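You operate a simulated robot arm through the tools that you are given. There is no shell and no other tool.

You run a simulated robot arm. Do the job below in one go: nothing can be reset, and whatever is moved stays where it is left.

JOB
Tidy up at the top of the red trolley. At the end: the orange wire brush is in the keys drawer; the grey wire brush is in the tape drawer; whatever was shut is shut again. Leave all else as you found it, and nothing knocked over.

Only the result counts: the job must be done as asked and must still hold three seconds after the hand-in. Knocking over, shifting, dropping, spilling or breaking anything else fails it.

ROBOT AND FRAMES
A 7-joint arm with a two-finger parallel gripper, fixed in place. Base frame: the origin is on the floor under the middle of its stand, x ahead of it, y to its left, z up. Readings come in m, degrees, newtons and seconds.
With the tool pointing down near the work surface it reaches from about 0.38 to 0.9 m from the base axis. Its first joint turns from -143.0 to 143.0 degrees. Payload 3 kg.
The TCP is the grasp point between the finger pads, 0.03 m short of the fingertips. In the tool frame z runs along the fingers and y along their closing line. The gripper opens to 0.094 m. The fingers are 0.028 m wide and 0.01 m thick; the gripper's body (0.05 by 0.096 m) begins 0.055 m behind the TCP.
Orientation is that of the tool frame in the base frame, as a unit quaternion [x, y, z, w]. With the fingers straight down and closing along the base's y, the tool's x points along the base's -x, its y along +y and its z along -z.

CONTROLS
- The arm moves only by the tool drive_tool. Its argument "steps" is one flat list of numbers, 7 for each row, row after row: the finger opening in m, from 0 to 0.094, then the shift along the tool's x, y, z in m, then the turn, a rotation vector about the tool's x, y, z in rad. In form: [claw, x, y, z, rx, ry, rz, claw, x, y, z, rx, ry, rz, ...]. A call has 1 to 20 rows; each row shifts and turns the commanded pose from where the row before left it, along the tool's axes as they then stand. Rows are played at 5 a second. More than 0.05 m and 8.6 degrees between two rows, or a gripper value outside its range, and nothing of the call is played. Where a pose cannot be reached the arm comes as near as it can. A force on the tool above 40 N (or 10 N above the force at the start of the call, whichever is more), or a blocked arm, ends the call early, and 0.2 s more pass. The fingers move at their own pace (about 0.072 m/s each) and stop on an object; they squeeze with about 21 N. The grip force told is the motor's: it shows also when the fingers shut on nothing. Time passes only in rows, and 0.2 s behind the last, so rows that do not move let the fingers close. The reply holds the time, the measured pose of the TCP, the force on the tool along the base axes, the opening and the grip force, in the units named above and with some noise, with the torque about the TCP (base axes, N m) and any sound that the robot's microphone picked up, and new pictures: "views" is both (left out), scene, wrist or none.
- Cameras (640 x 400 px; columns grow to the right, rows downward): "scene" is fixed at [0.2206, 0.5007, 1.4509]; the picture's right is [-0.57, -0.82, 0.00], its down [-0.57, 0.39, -0.72] and it looks along [0.60, -0.41, -0.69] (base axes); focal length 297 px, centre (320, 200). "wrist" rides on the gripper at [0.076, 0.014, -0.102] in the tool frame; the picture's right is [-0.18, 0.98, 0.00], its down [-0.75, -0.14, -0.64] and it looks along [-0.63, -0.12, 0.77] (tool axes); focal length 243 px, centre (320, 200). There is no depth. A picture from a camera that has moved, and an enlarged one, comes with that camera's place and axes in the base frame and with its lens.
- zoom(camera, box): a new picture of the part [left, top, right, bottom] of that camera's present view, enlarged. No time passes.
- finish_job(): hands the job in; it is judged then, once.

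Nothing tells you positions but the pictures and the camera data. Unless the task says otherwise, let go and move clear before handing in.

The tools are called as name(argument=value, ...) on one line, values as JSON. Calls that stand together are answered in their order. drive_tool: Moves the arm, as the interface text tells. Its arguments: {"type":"object","properties":{"steps":{"type":"array","items":{"type":"number"}},"views":{"type":"string","enum":["both","scene","wrist","none"]}},"required":["steps"]} The other tools are called the same way: zoom (camera, box) takes an enlarged picture of a part of a camera's view; finish_job () hands the job in.

At the start:

```text
clock: 0.0
tcp_pos: [0.5617, 0.0336, 1.1902]
ee_rot: [0.0, 1.0, -0.001, 0.0]
wrist_force: [0.0, 0.6, -0.9]
ft_torque: [-0.01, -0.01, -0.01]
opening: 0.0938
grip_force: 0.2
```

scene: 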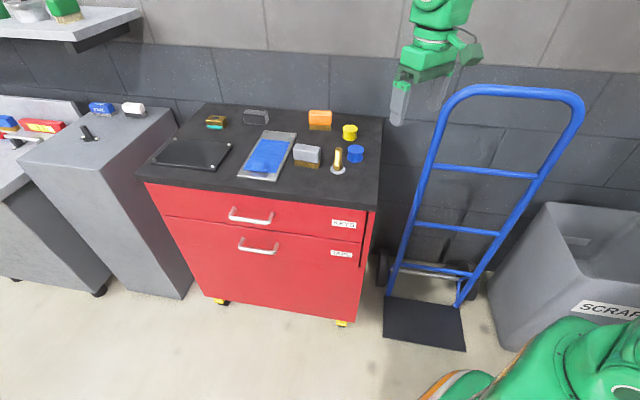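
wrist: 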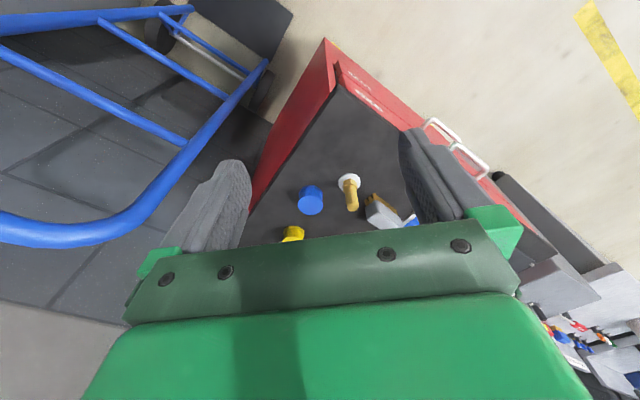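

I see a red trolley with two drawers (keys on top, tape below) and several items on its top. I'll zoom in to identify the objects before moving.

zoom(camera="scene", box=[130, 90, 400, 260])

zoom(camera="scene", box=[230, 95, 390, 195])

zoom(camera="scene", box=[140, 170, 400, 340])

zoom(camera="wrist", box=[230, 30, 530, 250])

```text
2.35 times, centred on (265, 175) of scene
camera zoom: at [0.2206, 0.5007, 1.4509], right [-0.57, -0.82, 0.0], down [-0.57, 0.39, -0.72], along [0.6, -0.41, -0.69], focal length 699 px, centre (449, 259)
```

zoom: 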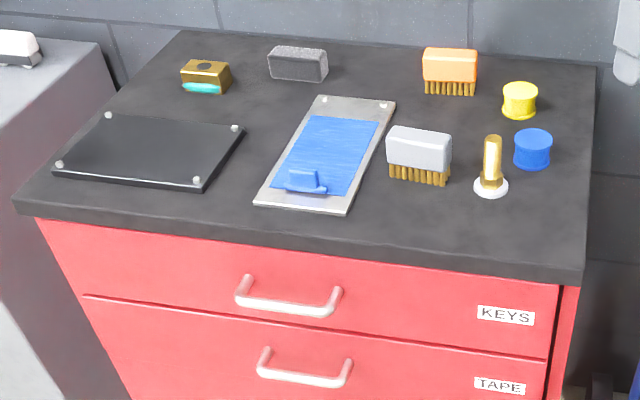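

```text
4.00 times, centred on (310, 145) of scene
camera zoom: at [0.2206, 0.5007, 1.4509], right [-0.57, -0.82, 0.0], down [-0.57, 0.39, -0.72], along [0.6, -0.41, -0.69], focal length 1189 px, centre (360, 420)
```

zoom: 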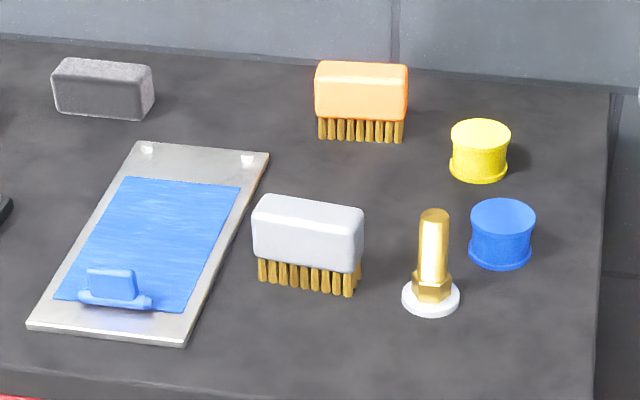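

```text
2.35 times, centred on (270, 255) of scene
camera zoom: at [0.2206, 0.5007, 1.4509], right [-0.57, -0.82, 0.0], down [-0.57, 0.39, -0.72], along [0.6, -0.41, -0.69], focal length 699 px, centre (438, 71)
```

zoom: 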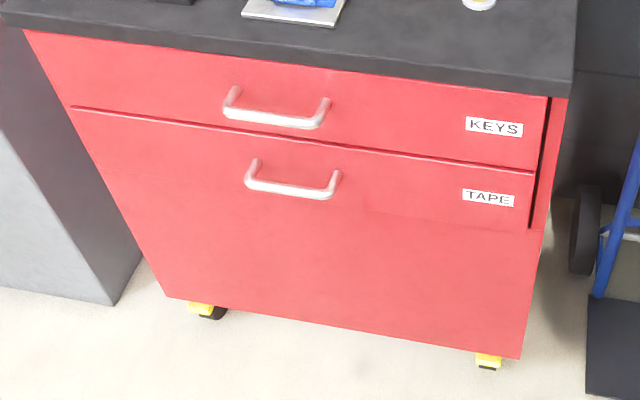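

```text
1.82 times, centred on (380, 140) of wrist
camera zoom: at [0.4859, 0.0481, 1.2925], right [0.18, 0.98, 0.0], down [0.75, -0.14, 0.64], along [0.63, -0.12, -0.77], focal length 441 px, centre (211, 309)
```

zoom: 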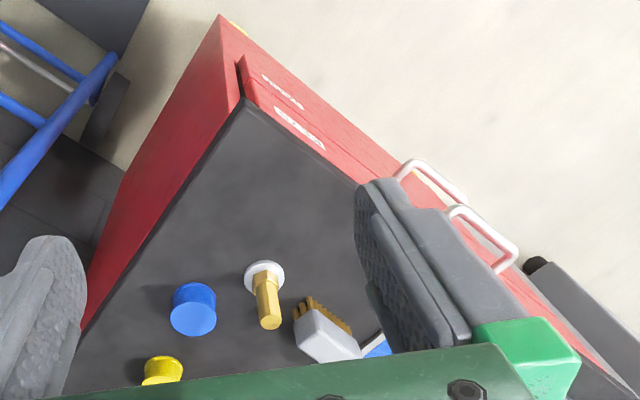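

The trolley is turned about 45° (its front faces base -x+y) with its top at z≈0.90. I take the grey brush to be near (0.86, 0.11), the orange brush near (1.01, -0.04), and the handles near (0.83, 0.335) at z≈0.80 (keys) and z≈0.65 (tape). I'll first turn the tool 45° to line up with the trolley.

drive_tool(steps=[0.094, 0, 0, 0, 0, 0, -0.1309, 0.094, 0, 0, 0, 0, 0, -0.1309, 0.094, 0, 0, 0, 0, 0, -0.1309, 0.094, 0, 0, 0, 0, 0, -0.1309, 0.094, 0, 0, 0, 0, 0, -0.1309, 0.094, 0, 0, 0, 0, 0, -0.1309, 0.094, 0, 0, 0, 0, 0, 0], views="both")

```text
clock: 1.6
tcp_pos: [0.5616, 0.0337, 1.1909]
ee_rot: [-0.383, 0.924, 0.0, 0.0]
wrist_force: [-0.4, 0.5, 0.2]
ft_torque: [0.0, -0.04, -0.01]
opening: 0.0938
grip_force: 0.2
camera wrist: at [0.4986, -0.0103, 1.2924], right [-0.57, 0.82, 0.0], down [0.63, 0.43, 0.64], along [0.53, 0.36, -0.77], focal length 243 px, centre (320, 200)
```

scene: 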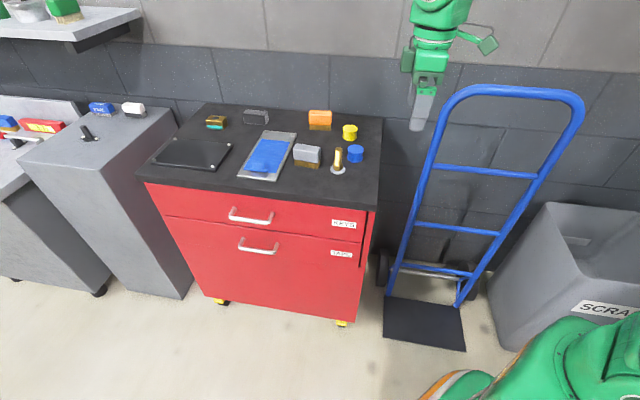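
wrist: 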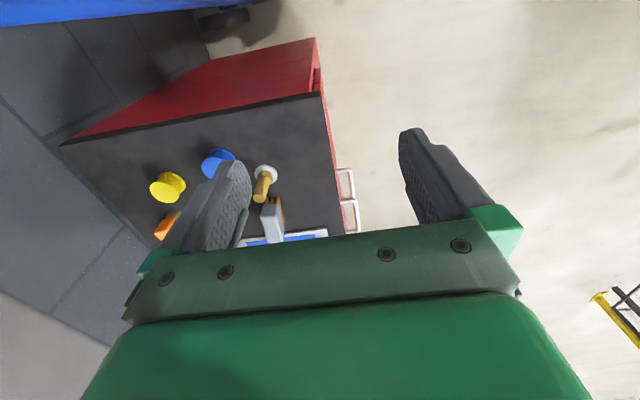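

The tool now lines up with the trolley. Next I move out in front of it and turn the tool horizontal, so it points at the drawer fronts.

drive_tool(steps=[0.06, 0, 0.045, 0, 0, 0, 0, 0.06, 0, 0.045, 0, 0, 0, 0, 0.06, 0, 0.045, 0, 0, 0, 0, 0.06, 0, 0.045, 0, 0, 0, 0, 0.06, -0.03, 0, 0, 0.1309, 0, 0, 0.06, -0.03, 0, 0, 0.1309, 0, 0, 0.06, -0.03, 0, 0, 0.1309, 0, 0, 0.06, -0.03, 0, 0, 0.1309, 0, 0, 0.06, -0.03, 0, 0, 0.1309, 0, 0, 0.06, -0.03, 0, 0, 0.1309, 0, 0, 0.06, -0.03, 0, 0, 0.1309, 0, 0, 0.06, -0.03, 0, 0, 0.1309, 0, 0, 0.06, -0.03, 0, 0, 0.1309, 0, 0, 0.06, -0.03, 0, 0, 0.1309, 0, 0, 0.06, -0.03, 0, 0, 0.1309, 0, 0, 0.06, -0.03, 0, 0, 0.1309, 0, 0, 0.06, 0, 0, 0, 0, 0, 0], views="both")

```text
clock: 5.2
tcp_pos: [0.6878, 0.4147, 1.1893]
ee_rot: [0.271, -0.653, 0.653, -0.271]
wrist_force: [0.0, -0.1, 0.3]
ft_torque: [0.02, 0.02, 0.0]
opening: 0.0601
grip_force: 0.0
camera wrist: at [0.5619, 0.4329, 1.1747], right [0.13, 0.13, -0.98], down [0.08, 0.99, 0.14], along [0.99, -0.1, 0.12], focal length 243 px, centre (320, 200)
```

scene: 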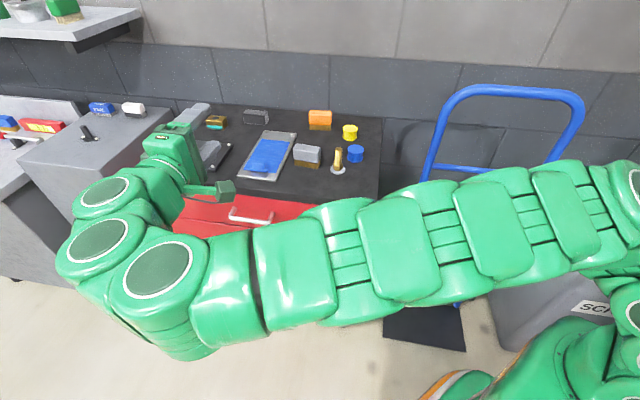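
wrist: 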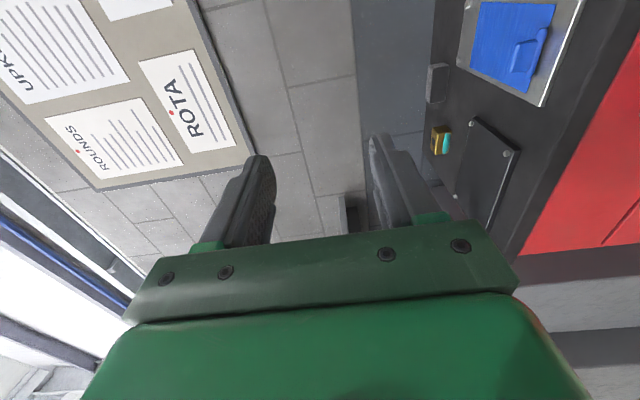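

The tool is horizontal in front of the trolley. I lower it toward the handles and check them with the wrist camera.

drive_tool(steps=[0.06, -0.005, 0.045, 0, 0, 0, 0, 0.06, -0.005, 0.045, 0, 0, 0, 0, 0.06, -0.005, 0.045, 0, 0, 0, 0, 0.06, -0.005, 0.045, 0, 0, 0, 0, 0.06, -0.005, 0.045, 0, 0, 0, 0, 0.06, -0.005, 0.045, 0, 0, 0, 0, 0.06, -0.005, 0.045, 0, 0, 0, 0, 0.06, -0.005, 0.045, 0, 0, 0, 0, 0.06, 0, 0.03, 0, 0, 0, 0, 0.06, 0, 0, 0, 0, 0, 0], views="both")

```text
clock: 7.4
tcp_pos: [0.7169, 0.4441, 0.7995]
ee_rot: [-0.271, 0.654, -0.653, 0.27]
wrist_force: [0.2, -1.5, 1.0]
ft_torque: [0.01, -0.03, -0.01]
opening: 0.0603
grip_force: 0.0
camera wrist: at [0.5906, 0.4635, 0.7847], right [0.13, 0.13, -0.98], down [0.08, 0.99, 0.14], along [0.99, -0.1, 0.12], focal length 243 px, centre (320, 200)
```

scene: 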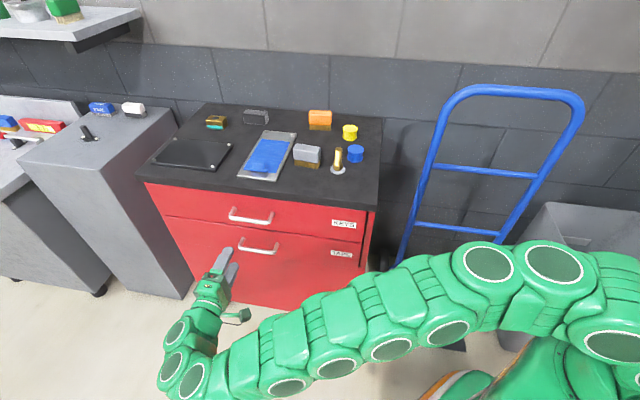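
wrist: 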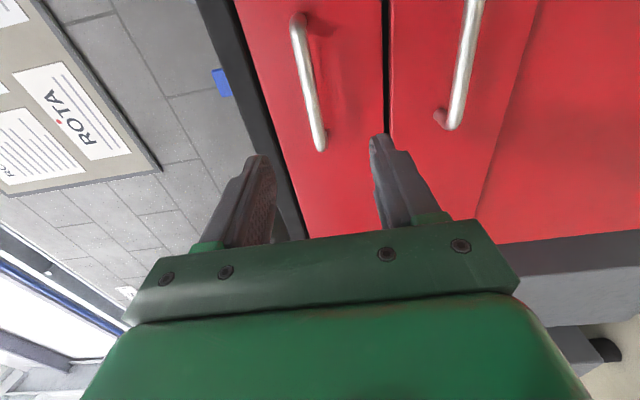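

The handle bars show up at z≈0.807 (keys) and z≈0.658 (tape), centred near u≈0.82. I lower to tape handle height and check before moving in.

drive_tool(steps=[0.06, 0, 0.047, 0, 0, 0, 0, 0.06, 0, 0.047, 0, 0, 0, 0, 0.06, 0, 0.047, 0, 0, 0, 0, 0.06, 0, 0, 0.04, 0, 0, 0, 0.06, 0, 0, 0.04, 0, 0, 0, 0.06, 0, 0, 0, 0, 0, 0], views="both")

```text
clock: 8.8
tcp_pos: [0.7755, 0.3878, 0.6926]
ee_rot: [0.27, -0.653, 0.653, -0.271]
wrist_force: [-0.7, -0.1, -0.3]
ft_torque: [-0.03, 0.01, 0.01]
opening: 0.06
grip_force: 0.0
out of reach, approached as far as the arm can: row 3
camera wrist: at [0.6487, 0.4059, 0.6771], right [0.13, 0.13, -0.98], down [0.08, 0.99, 0.14], along [0.99, -0.1, 0.12], focal length 243 px, centre (320, 200)
```

scene: 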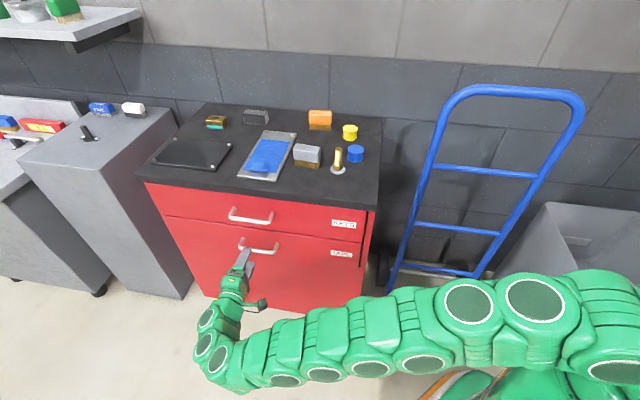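
wrist: 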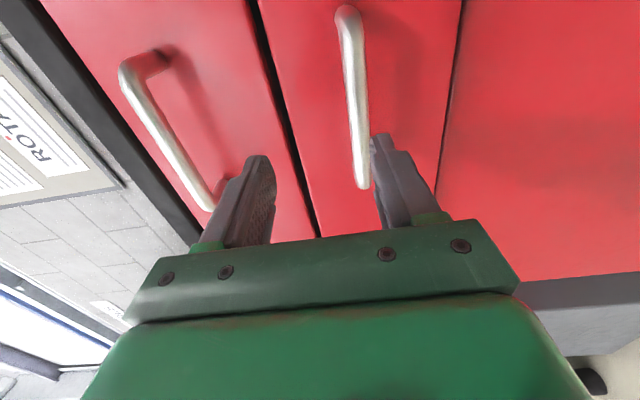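

The arm can't get lower than z≈0.69 with the tool fully horizontal. I'll pitch it down 20° so the wrist rides higher.

drive_tool(steps=[0.06, 0, 0, -0.01, -0.1164, 0, 0, 0.06, 0, 0, 0, -0.1164, 0, 0, 0.06, 0, 0, 0, -0.1164, 0, 0, 0.06, 0, 0, 0, 0, 0, 0], views="wrist")

```text
clock: 9.8
tcp_pos: [0.769, 0.3953, 0.6941]
ee_rot: [-0.314, 0.757, -0.529, 0.219]
wrist_force: [-0.2, 0.3, 0.1]
ft_torque: [0.02, 0.0, -0.01]
opening: 0.06
grip_force: 0.1
camera wrist: at [0.6436, 0.4126, 0.715], right [-0.11, 0.37, -0.92], down [0.14, 0.93, 0.35], along [0.98, -0.09, -0.15], focal length 243 px, centre (320, 200)
```

wrist: 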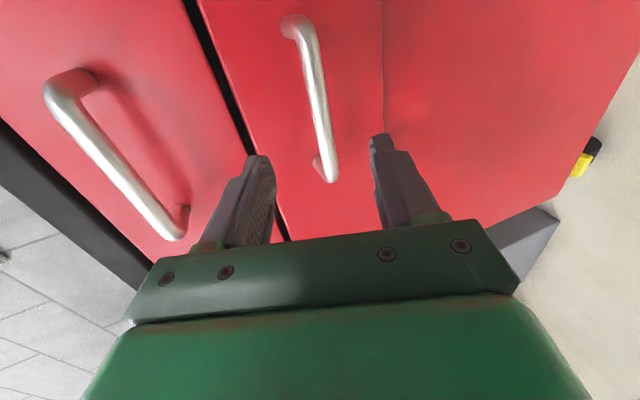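

The pitch works, and I put the tape handle bar at z≈0.661. I lower to bar height and then straddle it.

drive_tool(steps=[0.054, 0, 0.0136, 0.005, 0, 0, 0, 0.054, 0, 0.0137, 0.005, 0, 0, 0, 0.054, 0, -0.0082, 0.0226, 0, 0, 0, 0.054, 0, -0.0082, 0.0226, 0, 0, 0, 0.054, 0, 0, 0, 0, 0, 0], views="both")

```text
clock: 11.0
tcp_pos: [0.8047, 0.3597, 0.6654]
ee_rot: [-0.313, 0.757, -0.53, 0.219]
wrist_force: [0.5, -1.2, 0.7]
ft_torque: [0.02, -0.01, 0.02]
opening: 0.0539
grip_force: 0.0
camera wrist: at [0.6781, 0.3781, 0.687], right [-0.11, 0.37, -0.92], down [0.14, 0.93, 0.35], along [0.98, -0.09, -0.15], focal length 243 px, centre (320, 200)
```

scene: 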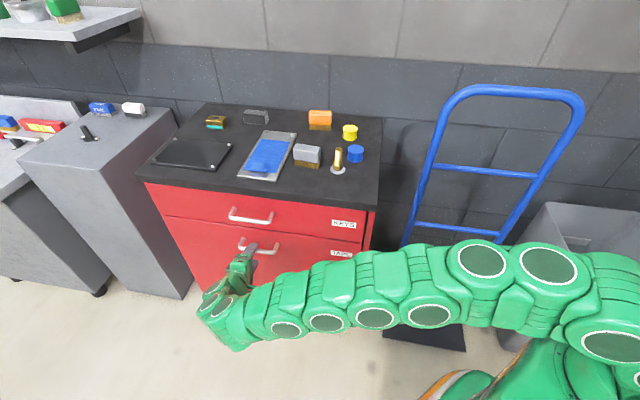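
wrist: 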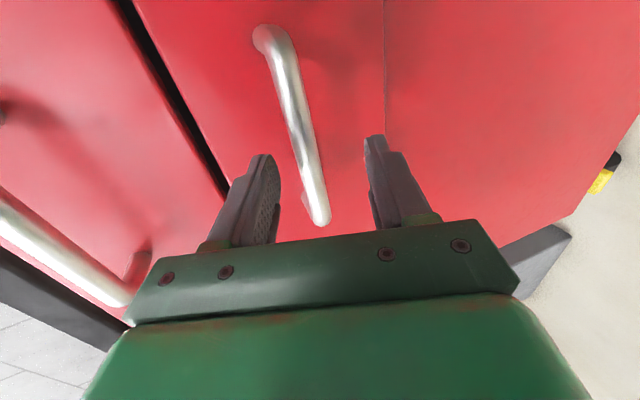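

The bar sits between the fingers. I move in about 2 cm more and close on it.

drive_tool(steps=[0.054, 0, -0.0078, 0.0215, 0, 0, 0, 0.054, 0, 0, 0, 0, 0, 0, 0.0, 0, 0, 0, 0, 0, 0, 0.0, 0, 0, 0, 0, 0, 0, 0.0, 0, 0, 0, 0, 0, 0, 0.0, 0, 0, 0, 0, 0, 0], views="wrist")

```text
clock: 12.4
tcp_pos: [0.8189, 0.3441, 0.665]
ee_rot: [-0.314, 0.757, -0.529, 0.218]
wrist_force: [1.0, 0.7, -10.3]
ft_torque: [-0.03, 0.2, 0.43]
opening: 0.0148
grip_force: 45.3
camera wrist: at [0.6944, 0.3617, 0.6869], right [-0.11, 0.37, -0.92], down [0.14, 0.93, 0.35], along [0.98, -0.09, -0.15], focal length 243 px, centre (320, 200)
```

wrist: 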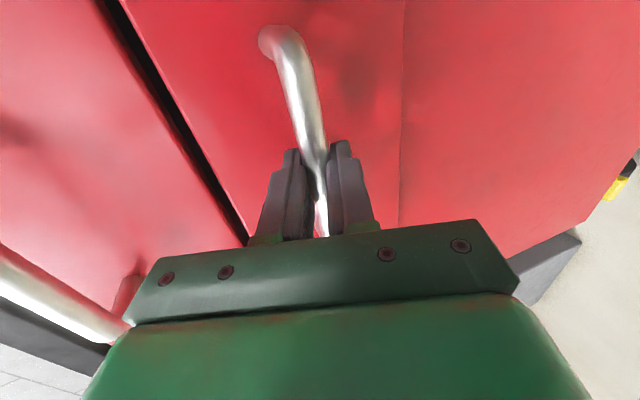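

I have the handle (opening 14.8 mm). There is a small vertical load, so I ease down slightly and then pull the drawer out along its normal.

drive_tool(steps=[0.0, 0, 0.002, 0.0007, 0, 0, 0, 0.0, 0, 0.0034, -0.0094, 0, 0, 0, 0.0, 0, 0.0051, -0.0141, 0, 0, 0, 0.0, 0, 0.0051, -0.0141, 0, 0, 0, 0.0, 0, 0.0051, -0.0141, 0, 0, 0], views="both")

```text
clock: 13.7
tcp_pos: [0.7816, 0.3833, 0.6653]
ee_rot: [-0.313, 0.756, -0.531, 0.221]
wrist_force: [-6.9, -4.4, 9.1]
ft_torque: [-0.61, 0.41, -0.08]
opening: 0.0148
grip_force: 44.9
stopped in row 5: the force on the tool passed its limit at 41 N (the readings are from after the stop); the commanded pose is now the measured one
camera wrist: at [0.6553, 0.4009, 0.6862], right [-0.1, 0.37, -0.92], down [0.14, 0.93, 0.35], along [0.98, -0.09, -0.15], focal length 243 px, centre (320, 200)
```

scene: 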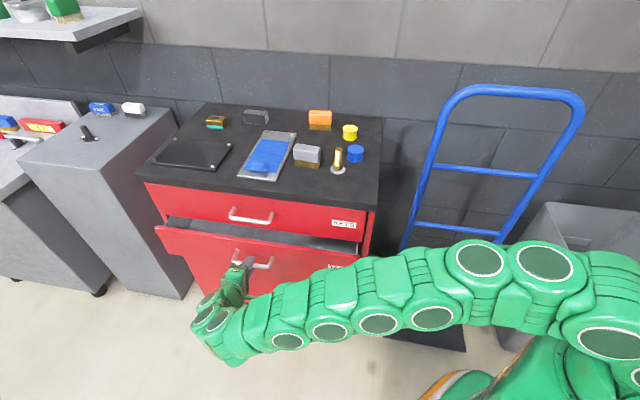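
wrist: 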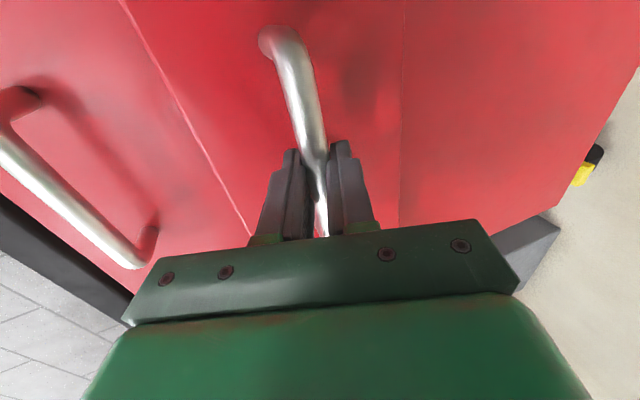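

The tape drawer came out about 5 cm before the force limit tripped. I keep pulling more gently.

drive_tool(steps=[0.0, 0, 0.0027, -0.0075, 0, 0, 0, 0.0, 0, 0.0027, -0.0075, 0, 0, 0, 0.0, 0, 0.0027, -0.0075, 0, 0, 0, 0.0, 0, 0.0027, -0.0075, 0, 0, 0, 0.0, 0, 0.0027, -0.0075, 0, 0, 0, 0.0, 0, 0.0027, -0.0075, 0, 0, 0, 0.0, 0, 0.0027, -0.0075, 0, 0, 0, 0.0, 0, 0.0027, -0.0075, 0, 0, 0], views="scene")

```text
clock: 15.5
tcp_pos: [0.7329, 0.4295, 0.6652]
ee_rot: [-0.313, 0.757, -0.53, 0.221]
wrist_force: [-6.9, -9.3, 6.2]
ft_torque: [-0.44, 0.36, 0.23]
opening: 0.0147
grip_force: 44.9
```

scene: 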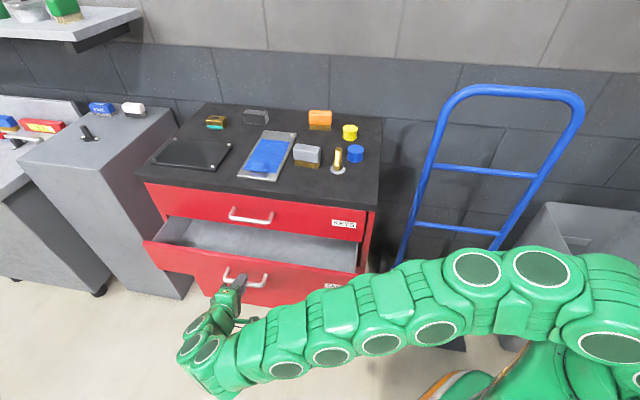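

The drawer is about 12 cm out now, so I keep pulling.

drive_tool(steps=[0.0, 0.001, 0.0034, -0.0094, 0, 0, 0, 0.0, 0.001, 0.0034, -0.0094, 0, 0, 0, 0.0, 0, 0.0034, -0.0094, 0, 0, 0, 0.0, 0, 0.0034, -0.0094, 0, 0, 0, 0.0, 0, 0.0034, -0.0094, 0, 0, 0, 0.0, 0, 0.0034, -0.0094, 0, 0, 0, 0.0, 0, 0.0034, -0.0094, 0, 0, 0, 0.0, 0, 0.0034, -0.0094, 0, 0, 0, 0.0, 0, 0.0034, -0.0094, 0, 0, 0], views="scene")

```text
clock: 16.2
tcp_pos: [0.7178, 0.4475, 0.6655]
ee_rot: [-0.316, 0.756, -0.527, 0.223]
wrist_force: [-2.0, -1.8, -5.2]
ft_torque: [-0.06, 0.24, 1.1]
opening: 0.0145
grip_force: 45.0
stopped in row 3: the force on the tool passed its limit at 42 N (the readings are from after the stop); the commanded pose is now the measured one
```

scene: 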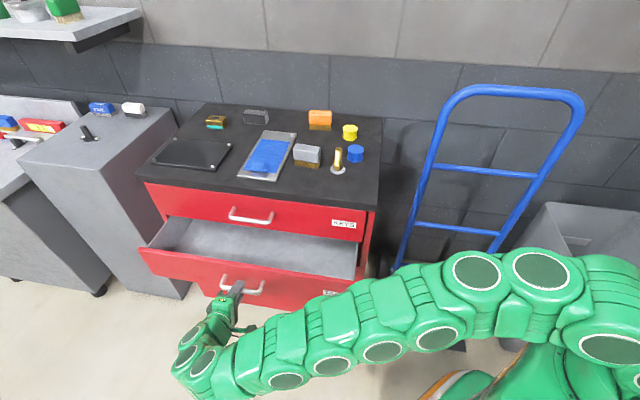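

Slower steps worked better, so I continue at 8 mm per row.

drive_tool(steps=[0.0, 0, 0.002, -0.0056, 0, 0, 0, 0.0, 0, 0.0027, -0.0075, 0, 0, 0, 0.0, 0, 0.0027, -0.0075, 0, 0, 0, 0.0, 0, 0.0027, -0.0075, 0, 0, 0, 0.0, 0, 0.0027, -0.0075, 0, 0, 0, 0.0, 0, 0.0027, -0.0075, 0, 0, 0, 0.0, 0, 0.0027, -0.0075, 0, 0, 0, 0.0, 0, 0.0027, -0.0075, 0, 0, 0], views="scene")

```text
clock: 18.0
tcp_pos: [0.6734, 0.4899, 0.6658]
ee_rot: [-0.316, 0.756, -0.527, 0.224]
wrist_force: [23.6, 22.0, -19.4]
ft_torque: [0.11, 0.17, 1.22]
opening: 0.0148
grip_force: 45.1
```

scene: 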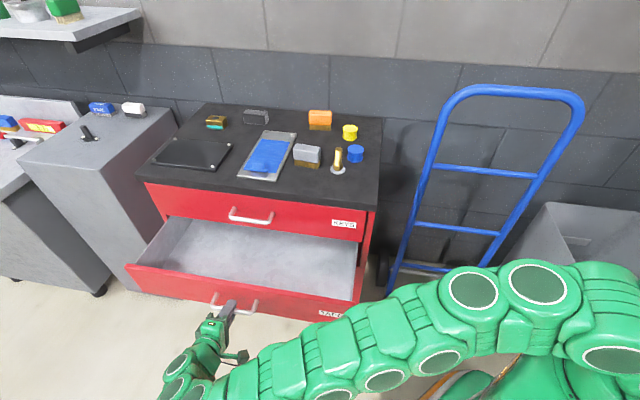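

The tape drawer is about 20 cm out and looks empty. I let go of the handle and back straight off.

drive_tool(steps=[0.0, -0.003, 0, 0, 0, 0, 0, 0.05, 0, 0, 0, 0, 0, 0, 0.05, 0, 0, 0, 0, 0, 0, 0.05, 0, 0, 0, 0, 0, 0, 0.05, 0, 0, -0.02, 0, 0, 0, 0.05, 0, 0, -0.04, 0, 0, 0, 0.05, 0, 0, -0.03, 0, 0, 0, 0.05, 0, 0, 0, 0, 0, 0], views="both")

```text
clock: 19.8
tcp_pos: [0.6161, 0.5501, 0.6974]
ee_rot: [-0.316, 0.755, -0.529, 0.224]
wrist_force: [0.1, 0.5, 0.5]
ft_torque: [-0.02, 0.0, 0.01]
opening: 0.0501
grip_force: 0.0
camera wrist: at [0.4895, 0.5668, 0.718], right [-0.11, 0.37, -0.92], down [0.13, 0.93, 0.36], along [0.99, -0.08, -0.15], focal length 243 px, centre (320, 200)
```

scene: 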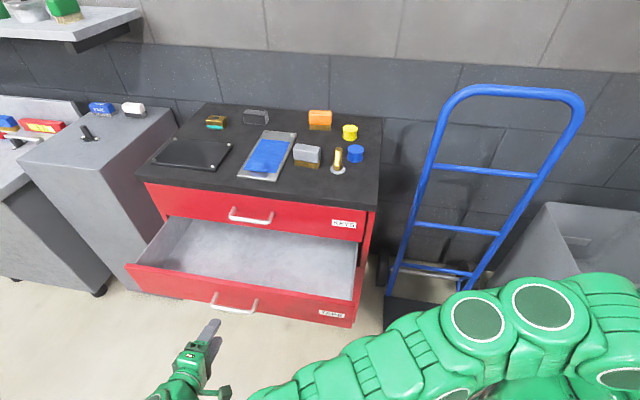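
wrist: 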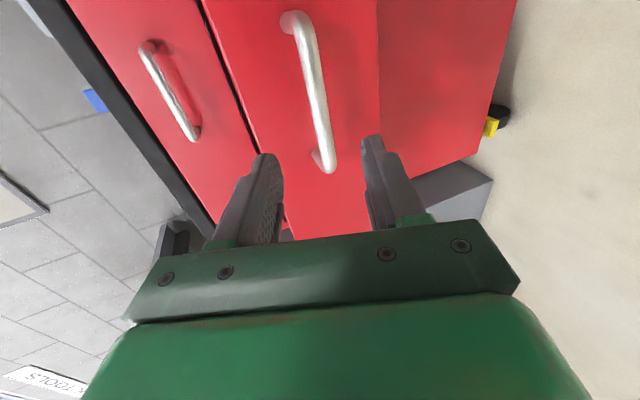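

The handle is released and the tool is clear. I look closer at the drawer interior to find where to place the brush.

zoom(camera="scene", box=[110, 180, 390, 350])

```text
2.29 times, centred on (250, 265) of scene
camera zoom: at [0.2206, 0.5007, 1.4509], right [-0.57, -0.82, 0.0], down [-0.57, 0.39, -0.72], along [0.6, -0.41, -0.69], focal length 679 px, centre (480, 51)
```

zoom: 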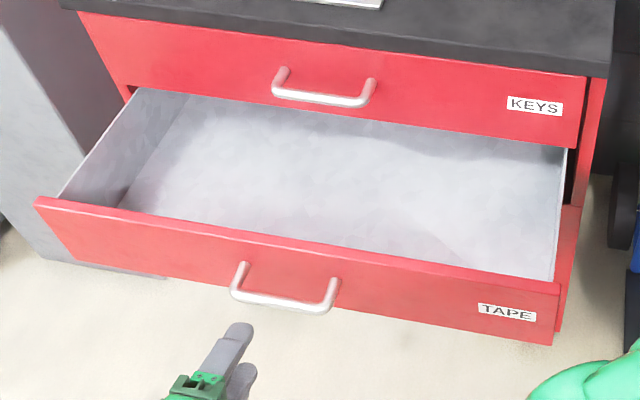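

The drawer floor is at about z≈0.58 and the interior is clear. I raise the tool and turn it back to straight down before fetching the grey brush.

drive_tool(steps=[0.09, 0, -0.045, -0.0164, 0, 0, 0, 0.09, 0, -0.045, -0.0164, 0, 0, 0, 0.09, 0, -0.045, -0.0164, 0, 0, 0, 0.09, 0, -0.045, -0.0164, 0, 0, 0, 0.09, 0, -0.045, -0.0164, 0, 0, 0, 0.09, 0, -0.045, -0.0164, 0, 0, 0, 0.09, 0, -0.045, -0.0164, 0, 0, 0, 0.09, 0, -0.045, -0.0164, 0, 0, 0, 0.09, 0, 0, 0, -0.1222, 0, 0, 0.09, 0, 0, 0, -0.1222, 0, 0, 0.09, 0, 0, 0, -0.1222, 0, 0, 0.09, 0, 0, 0, -0.1222, 0, 0, 0.09, 0, 0, 0, -0.1222, 0, 0, 0.09, 0, 0, 0, -0.1222, 0, 0, 0.09, 0, 0, 0, -0.1222, 0, 0, 0.09, 0, 0, 0, -0.1222, 0, 0, 0.09, 0, 0, 0, -0.1222, 0, 0, 0.09, 0, 0, 0, -0.1222, 0, 0], views="both")

```text
clock: 23.6
tcp_pos: [0.6145, 0.5496, 1.0805]
ee_rot: [-0.386, 0.922, 0.003, 0.002]
wrist_force: [-0.8, 0.0, 0.0]
ft_torque: [-0.04, -0.04, 0.03]
opening: 0.0898
grip_force: 0.2
camera wrist: at [0.5513, 0.5039, 1.1819], right [-0.57, 0.82, 0.0], down [0.63, 0.43, 0.65], along [0.53, 0.37, -0.76], focal length 243 px, centre (320, 200)
```

scene: 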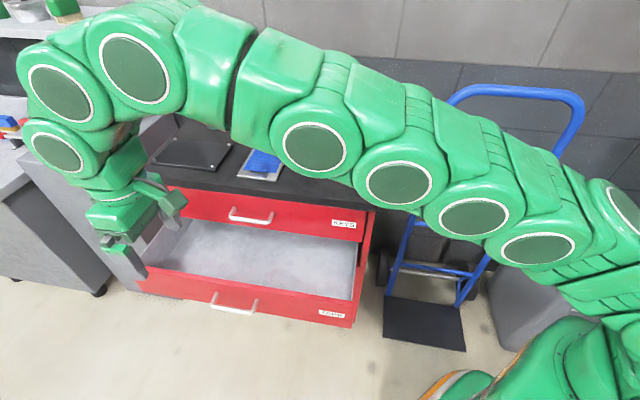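
wrist: 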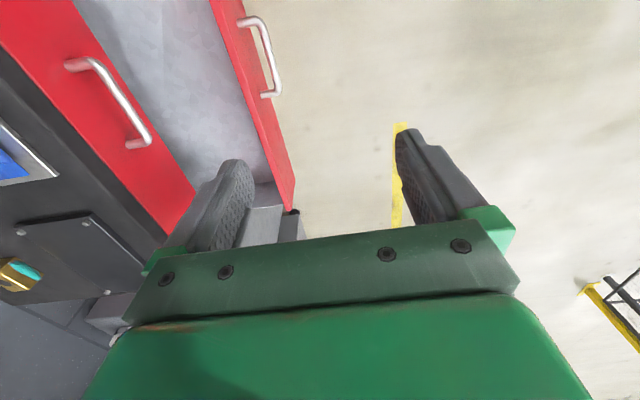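

The tool points straight down again. I move over the grey brush at a safe height.

drive_tool(steps=[0.09, 0.0126, -0.0436, 0, 0, 0, 0, 0.09, 0.0126, -0.0436, 0, 0, 0, 0, 0.09, 0.0126, -0.0436, 0, 0, 0, 0, 0.09, 0.0126, -0.0436, 0, 0, 0, 0, 0.09, 0.0126, -0.0436, 0, 0, 0, 0, 0.09, 0.0126, -0.0436, 0, 0, 0, 0, 0.09, 0.0126, -0.0436, 0, 0, 0, 0, 0.09, 0.0126, -0.0436, 0, 0, 0, 0, 0.09, 0.0126, -0.0436, 0, 0, 0, 0, 0.09, 0.0126, -0.0436, 0, 0, 0, 0, 0.09, 0.0126, -0.0436, 0, 0, 0, 0, 0.09, 0, 0, 0, 0, 0, 0], views="both")

```text
clock: 26.2
tcp_pos: [0.8496, 0.1235, 1.0709]
ee_rot: [-0.386, 0.923, 0.002, 0.002]
wrist_force: [0.5, 0.2, 0.1]
ft_torque: [0.01, -0.04, 0.03]
opening: 0.09
grip_force: 0.0
out of reach, approached as far as the arm can: row 11
camera wrist: at [0.7854, 0.0786, 1.1729], right [-0.57, 0.82, 0.0], down [0.63, 0.44, 0.65], along [0.53, 0.37, -0.76], focal length 243 px, centre (320, 200)
```

scene: 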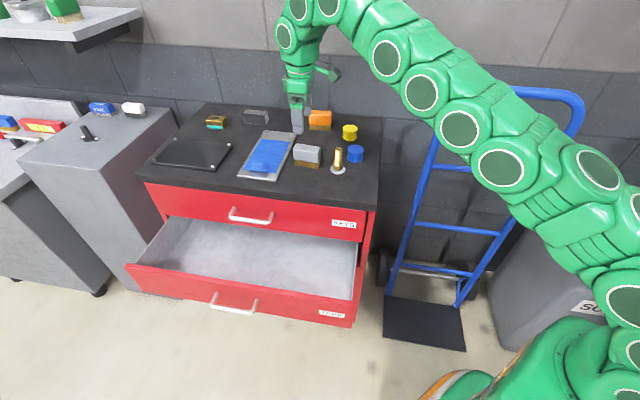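
wrist: 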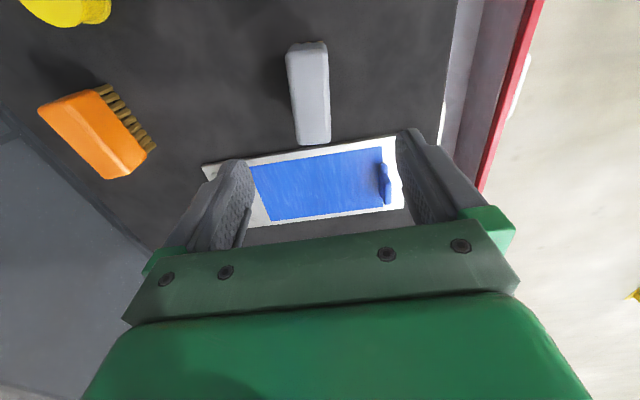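

The grey brush is right below, turned slightly off the tool axis. I zoom in to measure its angle and offset.

zoom(camera="wrist", box=[230, 20, 410, 160])

zoom(camera="scene", box=[250, 95, 390, 185])

```text
2.86 times, centred on (320, 90) of wrist
camera zoom: at [0.7854, 0.0786, 1.1729], right [-0.57, 0.82, 0.0], down [0.63, 0.44, 0.65], along [0.53, 0.37, -0.76], focal length 693 px, centre (320, 514)
```

zoom: 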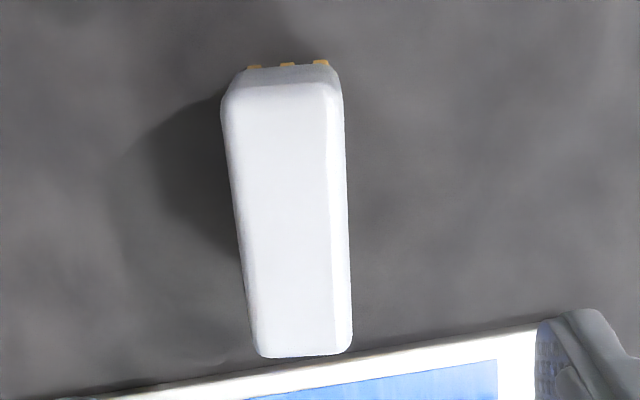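

```text
4.44 times, centred on (320, 140) of scene
camera zoom: at [0.2206, 0.5007, 1.4509], right [-0.57, -0.82, 0.0], down [-0.57, 0.39, -0.72], along [0.6, -0.41, -0.69], focal length 1321 px, centre (320, 467)
```

zoom: 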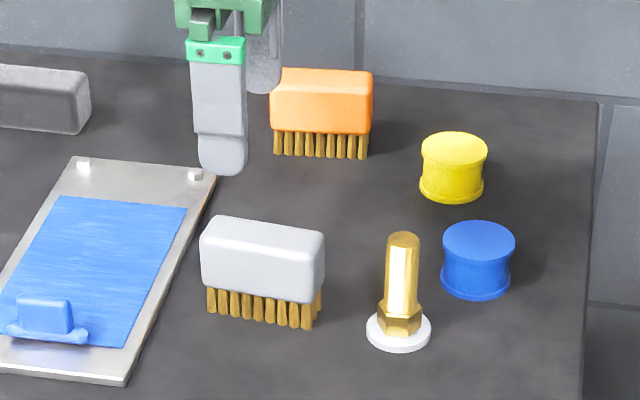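

I measure the grey brush centre at about (0.848, 0.1135), heading about 39°, top at z≈0.957 and about 30 mm thick. I align to it, turn slightly, and lower part-way.

drive_tool(steps=[0.075, 0.008, -0.006, 0, 0, 0, 0.115, 0.075, 0, 0, 0.025, 0, 0, 0, 0.075, 0, 0, 0.03, 0, 0, 0, 0.075, 0, 0, 0, 0, 0, 0], views="both")

```text
clock: 27.2
tcp_pos: [0.8452, 0.1114, 1.0157]
ee_rot: [-0.333, 0.943, 0.002, 0.002]
wrist_force: [-0.4, -0.4, 0.0]
ft_torque: [-0.01, -0.02, -0.01]
opening: 0.075
grip_force: 0.0
camera wrist: at [0.7767, 0.0746, 1.118], right [-0.47, 0.88, 0.0], down [0.67, 0.36, 0.65], along [0.57, 0.31, -0.76], focal length 243 px, centre (320, 200)
```

scene: 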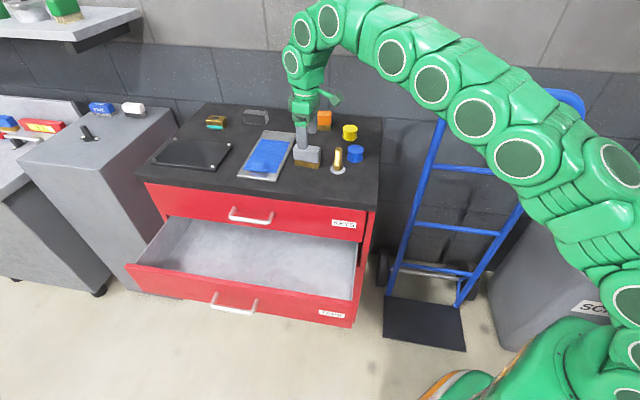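
wrist: 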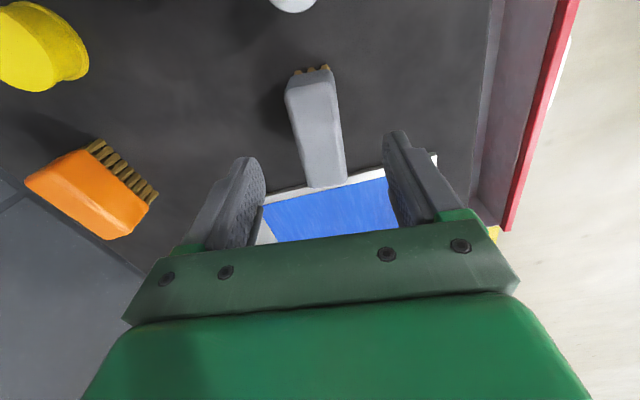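

The brush is well centred between the fingers. I descend to grip the body just above the bristles and close.

drive_tool(steps=[0.075, 0, -0.001, 0.036, 0, 0, 0.03, 0.075, 0, 0, 0.0365, 0, 0, 0, 0.075, 0, 0, 0, 0, 0, 0, 0.0, 0, 0, 0, 0, 0, 0, 0.0, 0, 0, 0, 0, 0, 0, 0.0, 0, 0, 0, 0, 0, 0], views="both")

```text
clock: 28.6
tcp_pos: [0.8465, 0.1106, 0.943]
ee_rot: [-0.318, 0.948, 0.002, 0.002]
wrist_force: [0.3, 0.6, -0.3]
ft_torque: [0.02, -0.08, 0.04]
opening: 0.038
grip_force: 21.2
camera wrist: at [0.7774, 0.0757, 1.0452], right [-0.45, 0.89, 0.0], down [0.68, 0.34, 0.65], along [0.58, 0.29, -0.76], focal length 243 px, centre (320, 200)
```

scene: 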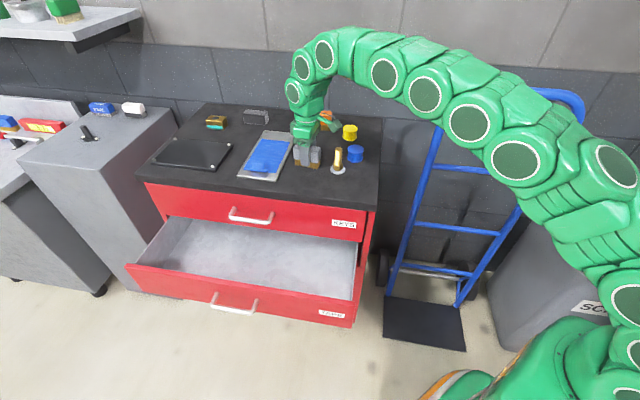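
wrist: 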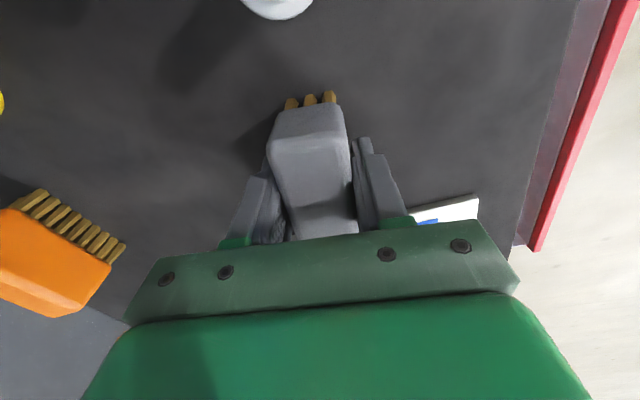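

The grey brush is gripped at 38 mm. I lift it clear and carry it over the open tape drawer, then turn it back in line with the trolley.

drive_tool(steps=[0.0, 0, 0, -0.02, 0, 0, 0, 0.0, 0, 0, -0.03, 0, 0, 0, 0.0, 0, 0, -0.03, 0, 0, 0, 0.0, 0, 0, -0.03, 0, 0, 0, 0.0, 0.0148, 0.0376, 0, 0, 0, 0, 0.0, 0.0148, 0.0376, 0, 0, 0, 0, 0.0, 0.0148, 0.0376, 0, 0, 0, 0, 0.0, 0.0148, 0.0376, 0, 0, 0, 0, 0.0, 0.0148, 0.0376, 0, 0, 0, 0, 0.0, 0.0148, 0.0376, 0, 0, 0, 0, 0.0, 0, 0, 0, 0, 0, -0.068, 0.0, 0, 0, 0, 0, 0, -0.069, 0.0, 0, 0, 0, 0, 0, 0], views="both")

```text
clock: 31.4
tcp_pos: [0.6393, 0.238, 1.0537]
ee_rot: [-0.382, 0.924, 0.0, 0.002]
wrist_force: [-0.3, 1.3, -1.8]
ft_torque: [0.02, -0.02, 0.01]
opening: 0.0378
grip_force: 20.9
camera wrist: at [0.5748, 0.1935, 1.1565], right [-0.56, 0.83, 0.0], down [0.63, 0.43, 0.65], along [0.53, 0.37, -0.76], focal length 243 px, centre (320, 200)
```

scene: 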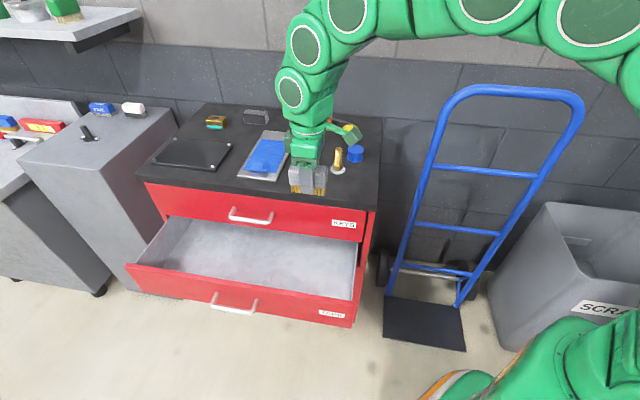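
wrist: 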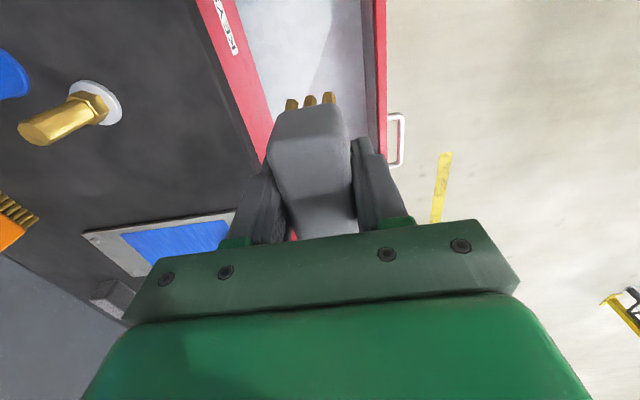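

The brush is held firmly over the open gap. I shift a little toward the drawer middle and lower it in.

drive_tool(steps=[0.0, -0.03, -0.004, 0, 0, 0, 0, 0.0, -0.03, -0.004, 0, 0, 0, 0, 0.0, 0, 0, 0.045, 0, 0, 0, 0.0, 0, 0, 0.045, 0, 0, 0, 0.0, 0, 0, 0.045, 0, 0, 0, 0.0, 0, 0, 0.045, 0, 0, 0, 0.0, 0, 0, 0.045, 0, 0, 0, 0.0, 0, 0, 0.045, 0, 0, 0, 0.0, 0, 0, 0.045, 0, 0, 0, 0.0, 0, 0, 0.035, 0, 0, 0, 0.0, 0, 0, 0, 0, 0, 0], views="both")

```text
clock: 33.8
tcp_pos: [0.6902, 0.2738, 0.7032]
ee_rot: [-0.382, 0.924, 0.001, 0.002]
wrist_force: [0.3, 0.6, -0.9]
ft_torque: [0.03, 0.03, -0.01]
opening: 0.0378
grip_force: 21.5
camera wrist: at [0.6259, 0.2286, 0.8057], right [-0.56, 0.83, 0.0], down [0.63, 0.43, 0.65], along [0.53, 0.37, -0.76], focal length 243 px, centre (320, 200)
```

scene: 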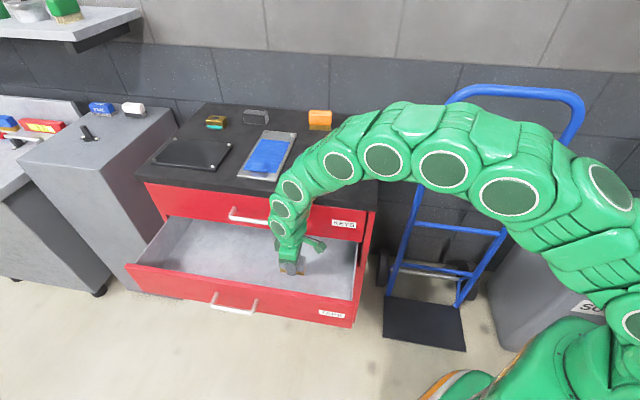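
wrist: 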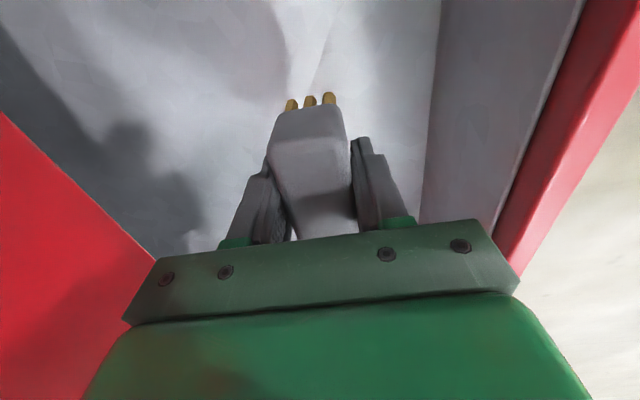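

The brush is inside the drawer with its bottom about 3–6 cm above the floor. I lower in small steps and watch the force.

drive_tool(steps=[0.0, 0, 0, 0.01, 0, 0, 0, 0.0, 0, 0, 0.01, 0, 0, 0, 0.0, 0, 0, 0.005, 0, 0, 0, 0.0, 0, 0, 0, 0, 0, 0], views="wrist")

zoom(camera="scene", box=[220, 190, 380, 300])

```text
clock: 34.8
tcp_pos: [0.6888, 0.2737, 0.6788]
ee_rot: [-0.382, 0.924, 0.002, 0.003]
wrist_force: [-0.2, -1.0, -1.1]
ft_torque: [0.0, 0.01, -0.02]
opening: 0.038
grip_force: 20.9
camera wrist: at [0.6246, 0.23, 0.7813], right [-0.56, 0.83, 0.0], down [0.63, 0.43, 0.65], along [0.53, 0.37, -0.76], focal length 243 px, centre (320, 200)
```

wrist: 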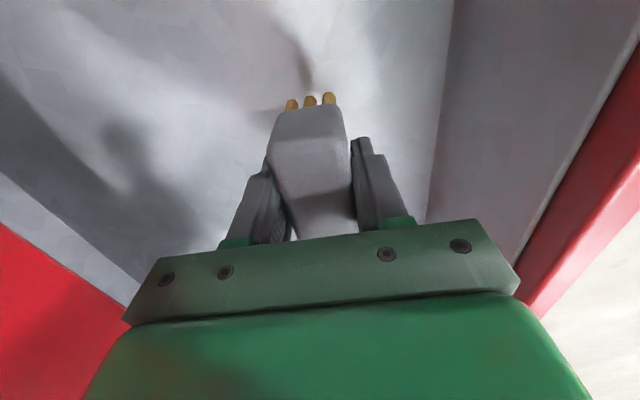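

```text
3.64 times, centred on (300, 245) of scene
camera zoom: at [0.2206, 0.5007, 1.4509], right [-0.57, -0.82, 0.0], down [-0.57, 0.39, -0.72], along [0.6, -0.41, -0.69], focal length 1081 px, centre (393, 36)
```

zoom: 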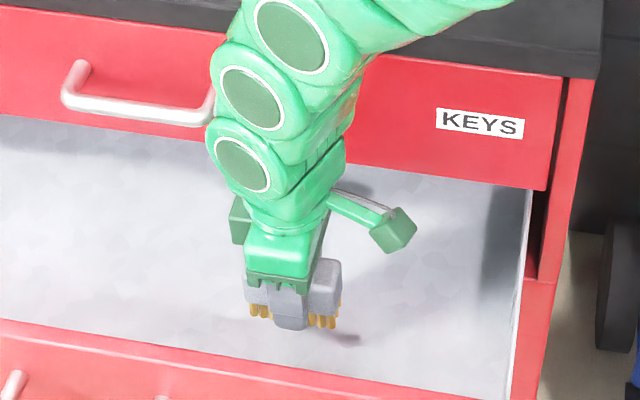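

No contact yet. I keep lowering in small steps.

drive_tool(steps=[0.0, 0, 0, 0.006, 0, 0, 0, 0.0, 0, 0, 0.006, 0, 0, 0, 0.0, 0, 0, 0.006, 0, 0, 0, 0.0, 0, 0, 0, 0, 0, 0], views="wrist")

```text
clock: 35.8
tcp_pos: [0.6882, 0.2753, 0.6597]
ee_rot: [-0.382, 0.924, 0.001, 0.002]
wrist_force: [-0.2, -0.5, -1.0]
ft_torque: [0.02, 0.02, -0.03]
opening: 0.038
grip_force: 21.2
camera wrist: at [0.6238, 0.2313, 0.7627], right [-0.56, 0.83, 0.0], down [0.63, 0.43, 0.65], along [0.53, 0.37, -0.76], focal length 243 px, centre (320, 200)
```

wrist: 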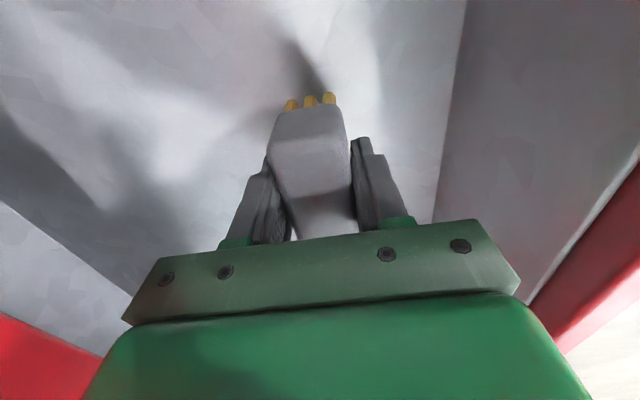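

drive_tool(steps=[0.0, 0, 0, 0.005, 0, 0, 0, 0.0, 0, 0, 0.005, 0, 0, 0, 0.0, 0, 0, 0.005, 0, 0, 0, 0.0, 0, 0, 0, 0, 0, 0], views="wrist")

```text
clock: 36.8
tcp_pos: [0.688, 0.2757, 0.6466]
ee_rot: [-0.383, 0.924, 0.001, 0.002]
wrist_force: [0.9, -0.5, -1.0]
ft_torque: [-0.01, 0.0, 0.01]
opening: 0.038
grip_force: 21.0
camera wrist: at [0.6237, 0.2316, 0.7478], right [-0.56, 0.83, 0.0], down [0.63, 0.43, 0.65], along [0.53, 0.37, -0.76], focal length 243 px, centre (320, 200)
```

wrist: 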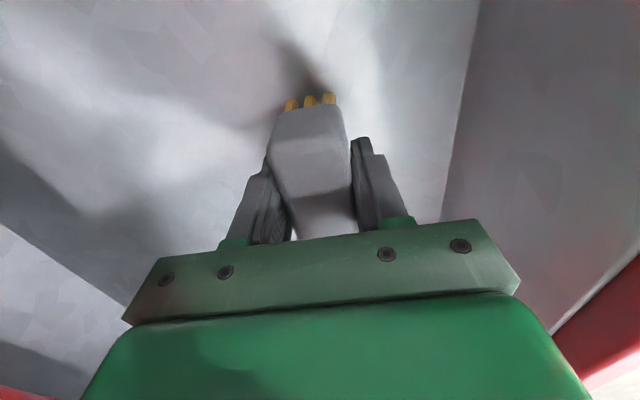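

drive_tool(steps=[0.0, 0, 0, 0.004, 0, 0, 0, 0.0, 0, 0, 0.004, 0, 0, 0, 0.0, 0, 0, 0.003, 0, 0, 0, 0.0, 0, 0, 0, 0, 0, 0], views="wrist")

```text
clock: 37.8
tcp_pos: [0.6877, 0.2764, 0.6344]
ee_rot: [-0.383, 0.924, 0.002, 0.002]
wrist_force: [-0.3, 0.6, -0.4]
ft_torque: [-0.02, 0.01, 0.04]
opening: 0.038
grip_force: 20.8
camera wrist: at [0.6237, 0.2315, 0.7365], right [-0.56, 0.83, 0.0], down [0.63, 0.43, 0.65], along [0.53, 0.37, -0.76], focal length 243 px, centre (320, 200)
```

wrist: 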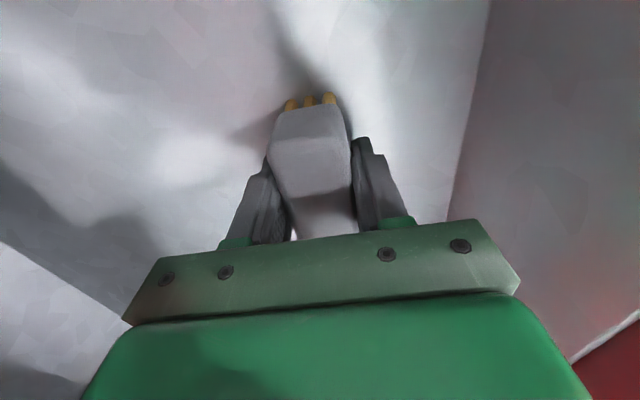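

drive_tool(steps=[0.0, 0, 0, 0.003, 0, 0, 0, 0.0, 0, 0, 0.003, 0, 0, 0, 0.0, 0, 0, 0.003, 0, 0, 0, 0.0, 0, 0, 0, 0, 0, 0], views="wrist")

```text
clock: 38.8
tcp_pos: [0.6887, 0.2761, 0.6251]
ee_rot: [-0.383, 0.924, 0.001, 0.003]
wrist_force: [1.1, 1.9, 15.3]
ft_torque: [0.03, -0.04, 0.03]
opening: 0.0378
grip_force: 20.8
camera wrist: at [0.6241, 0.2315, 0.7283], right [-0.56, 0.83, 0.0], down [0.63, 0.43, 0.65], along [0.53, 0.37, -0.76], focal length 243 px, centre (320, 200)
```

wrist: 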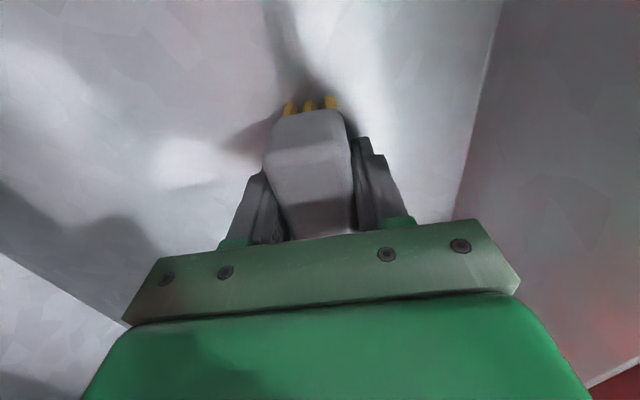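

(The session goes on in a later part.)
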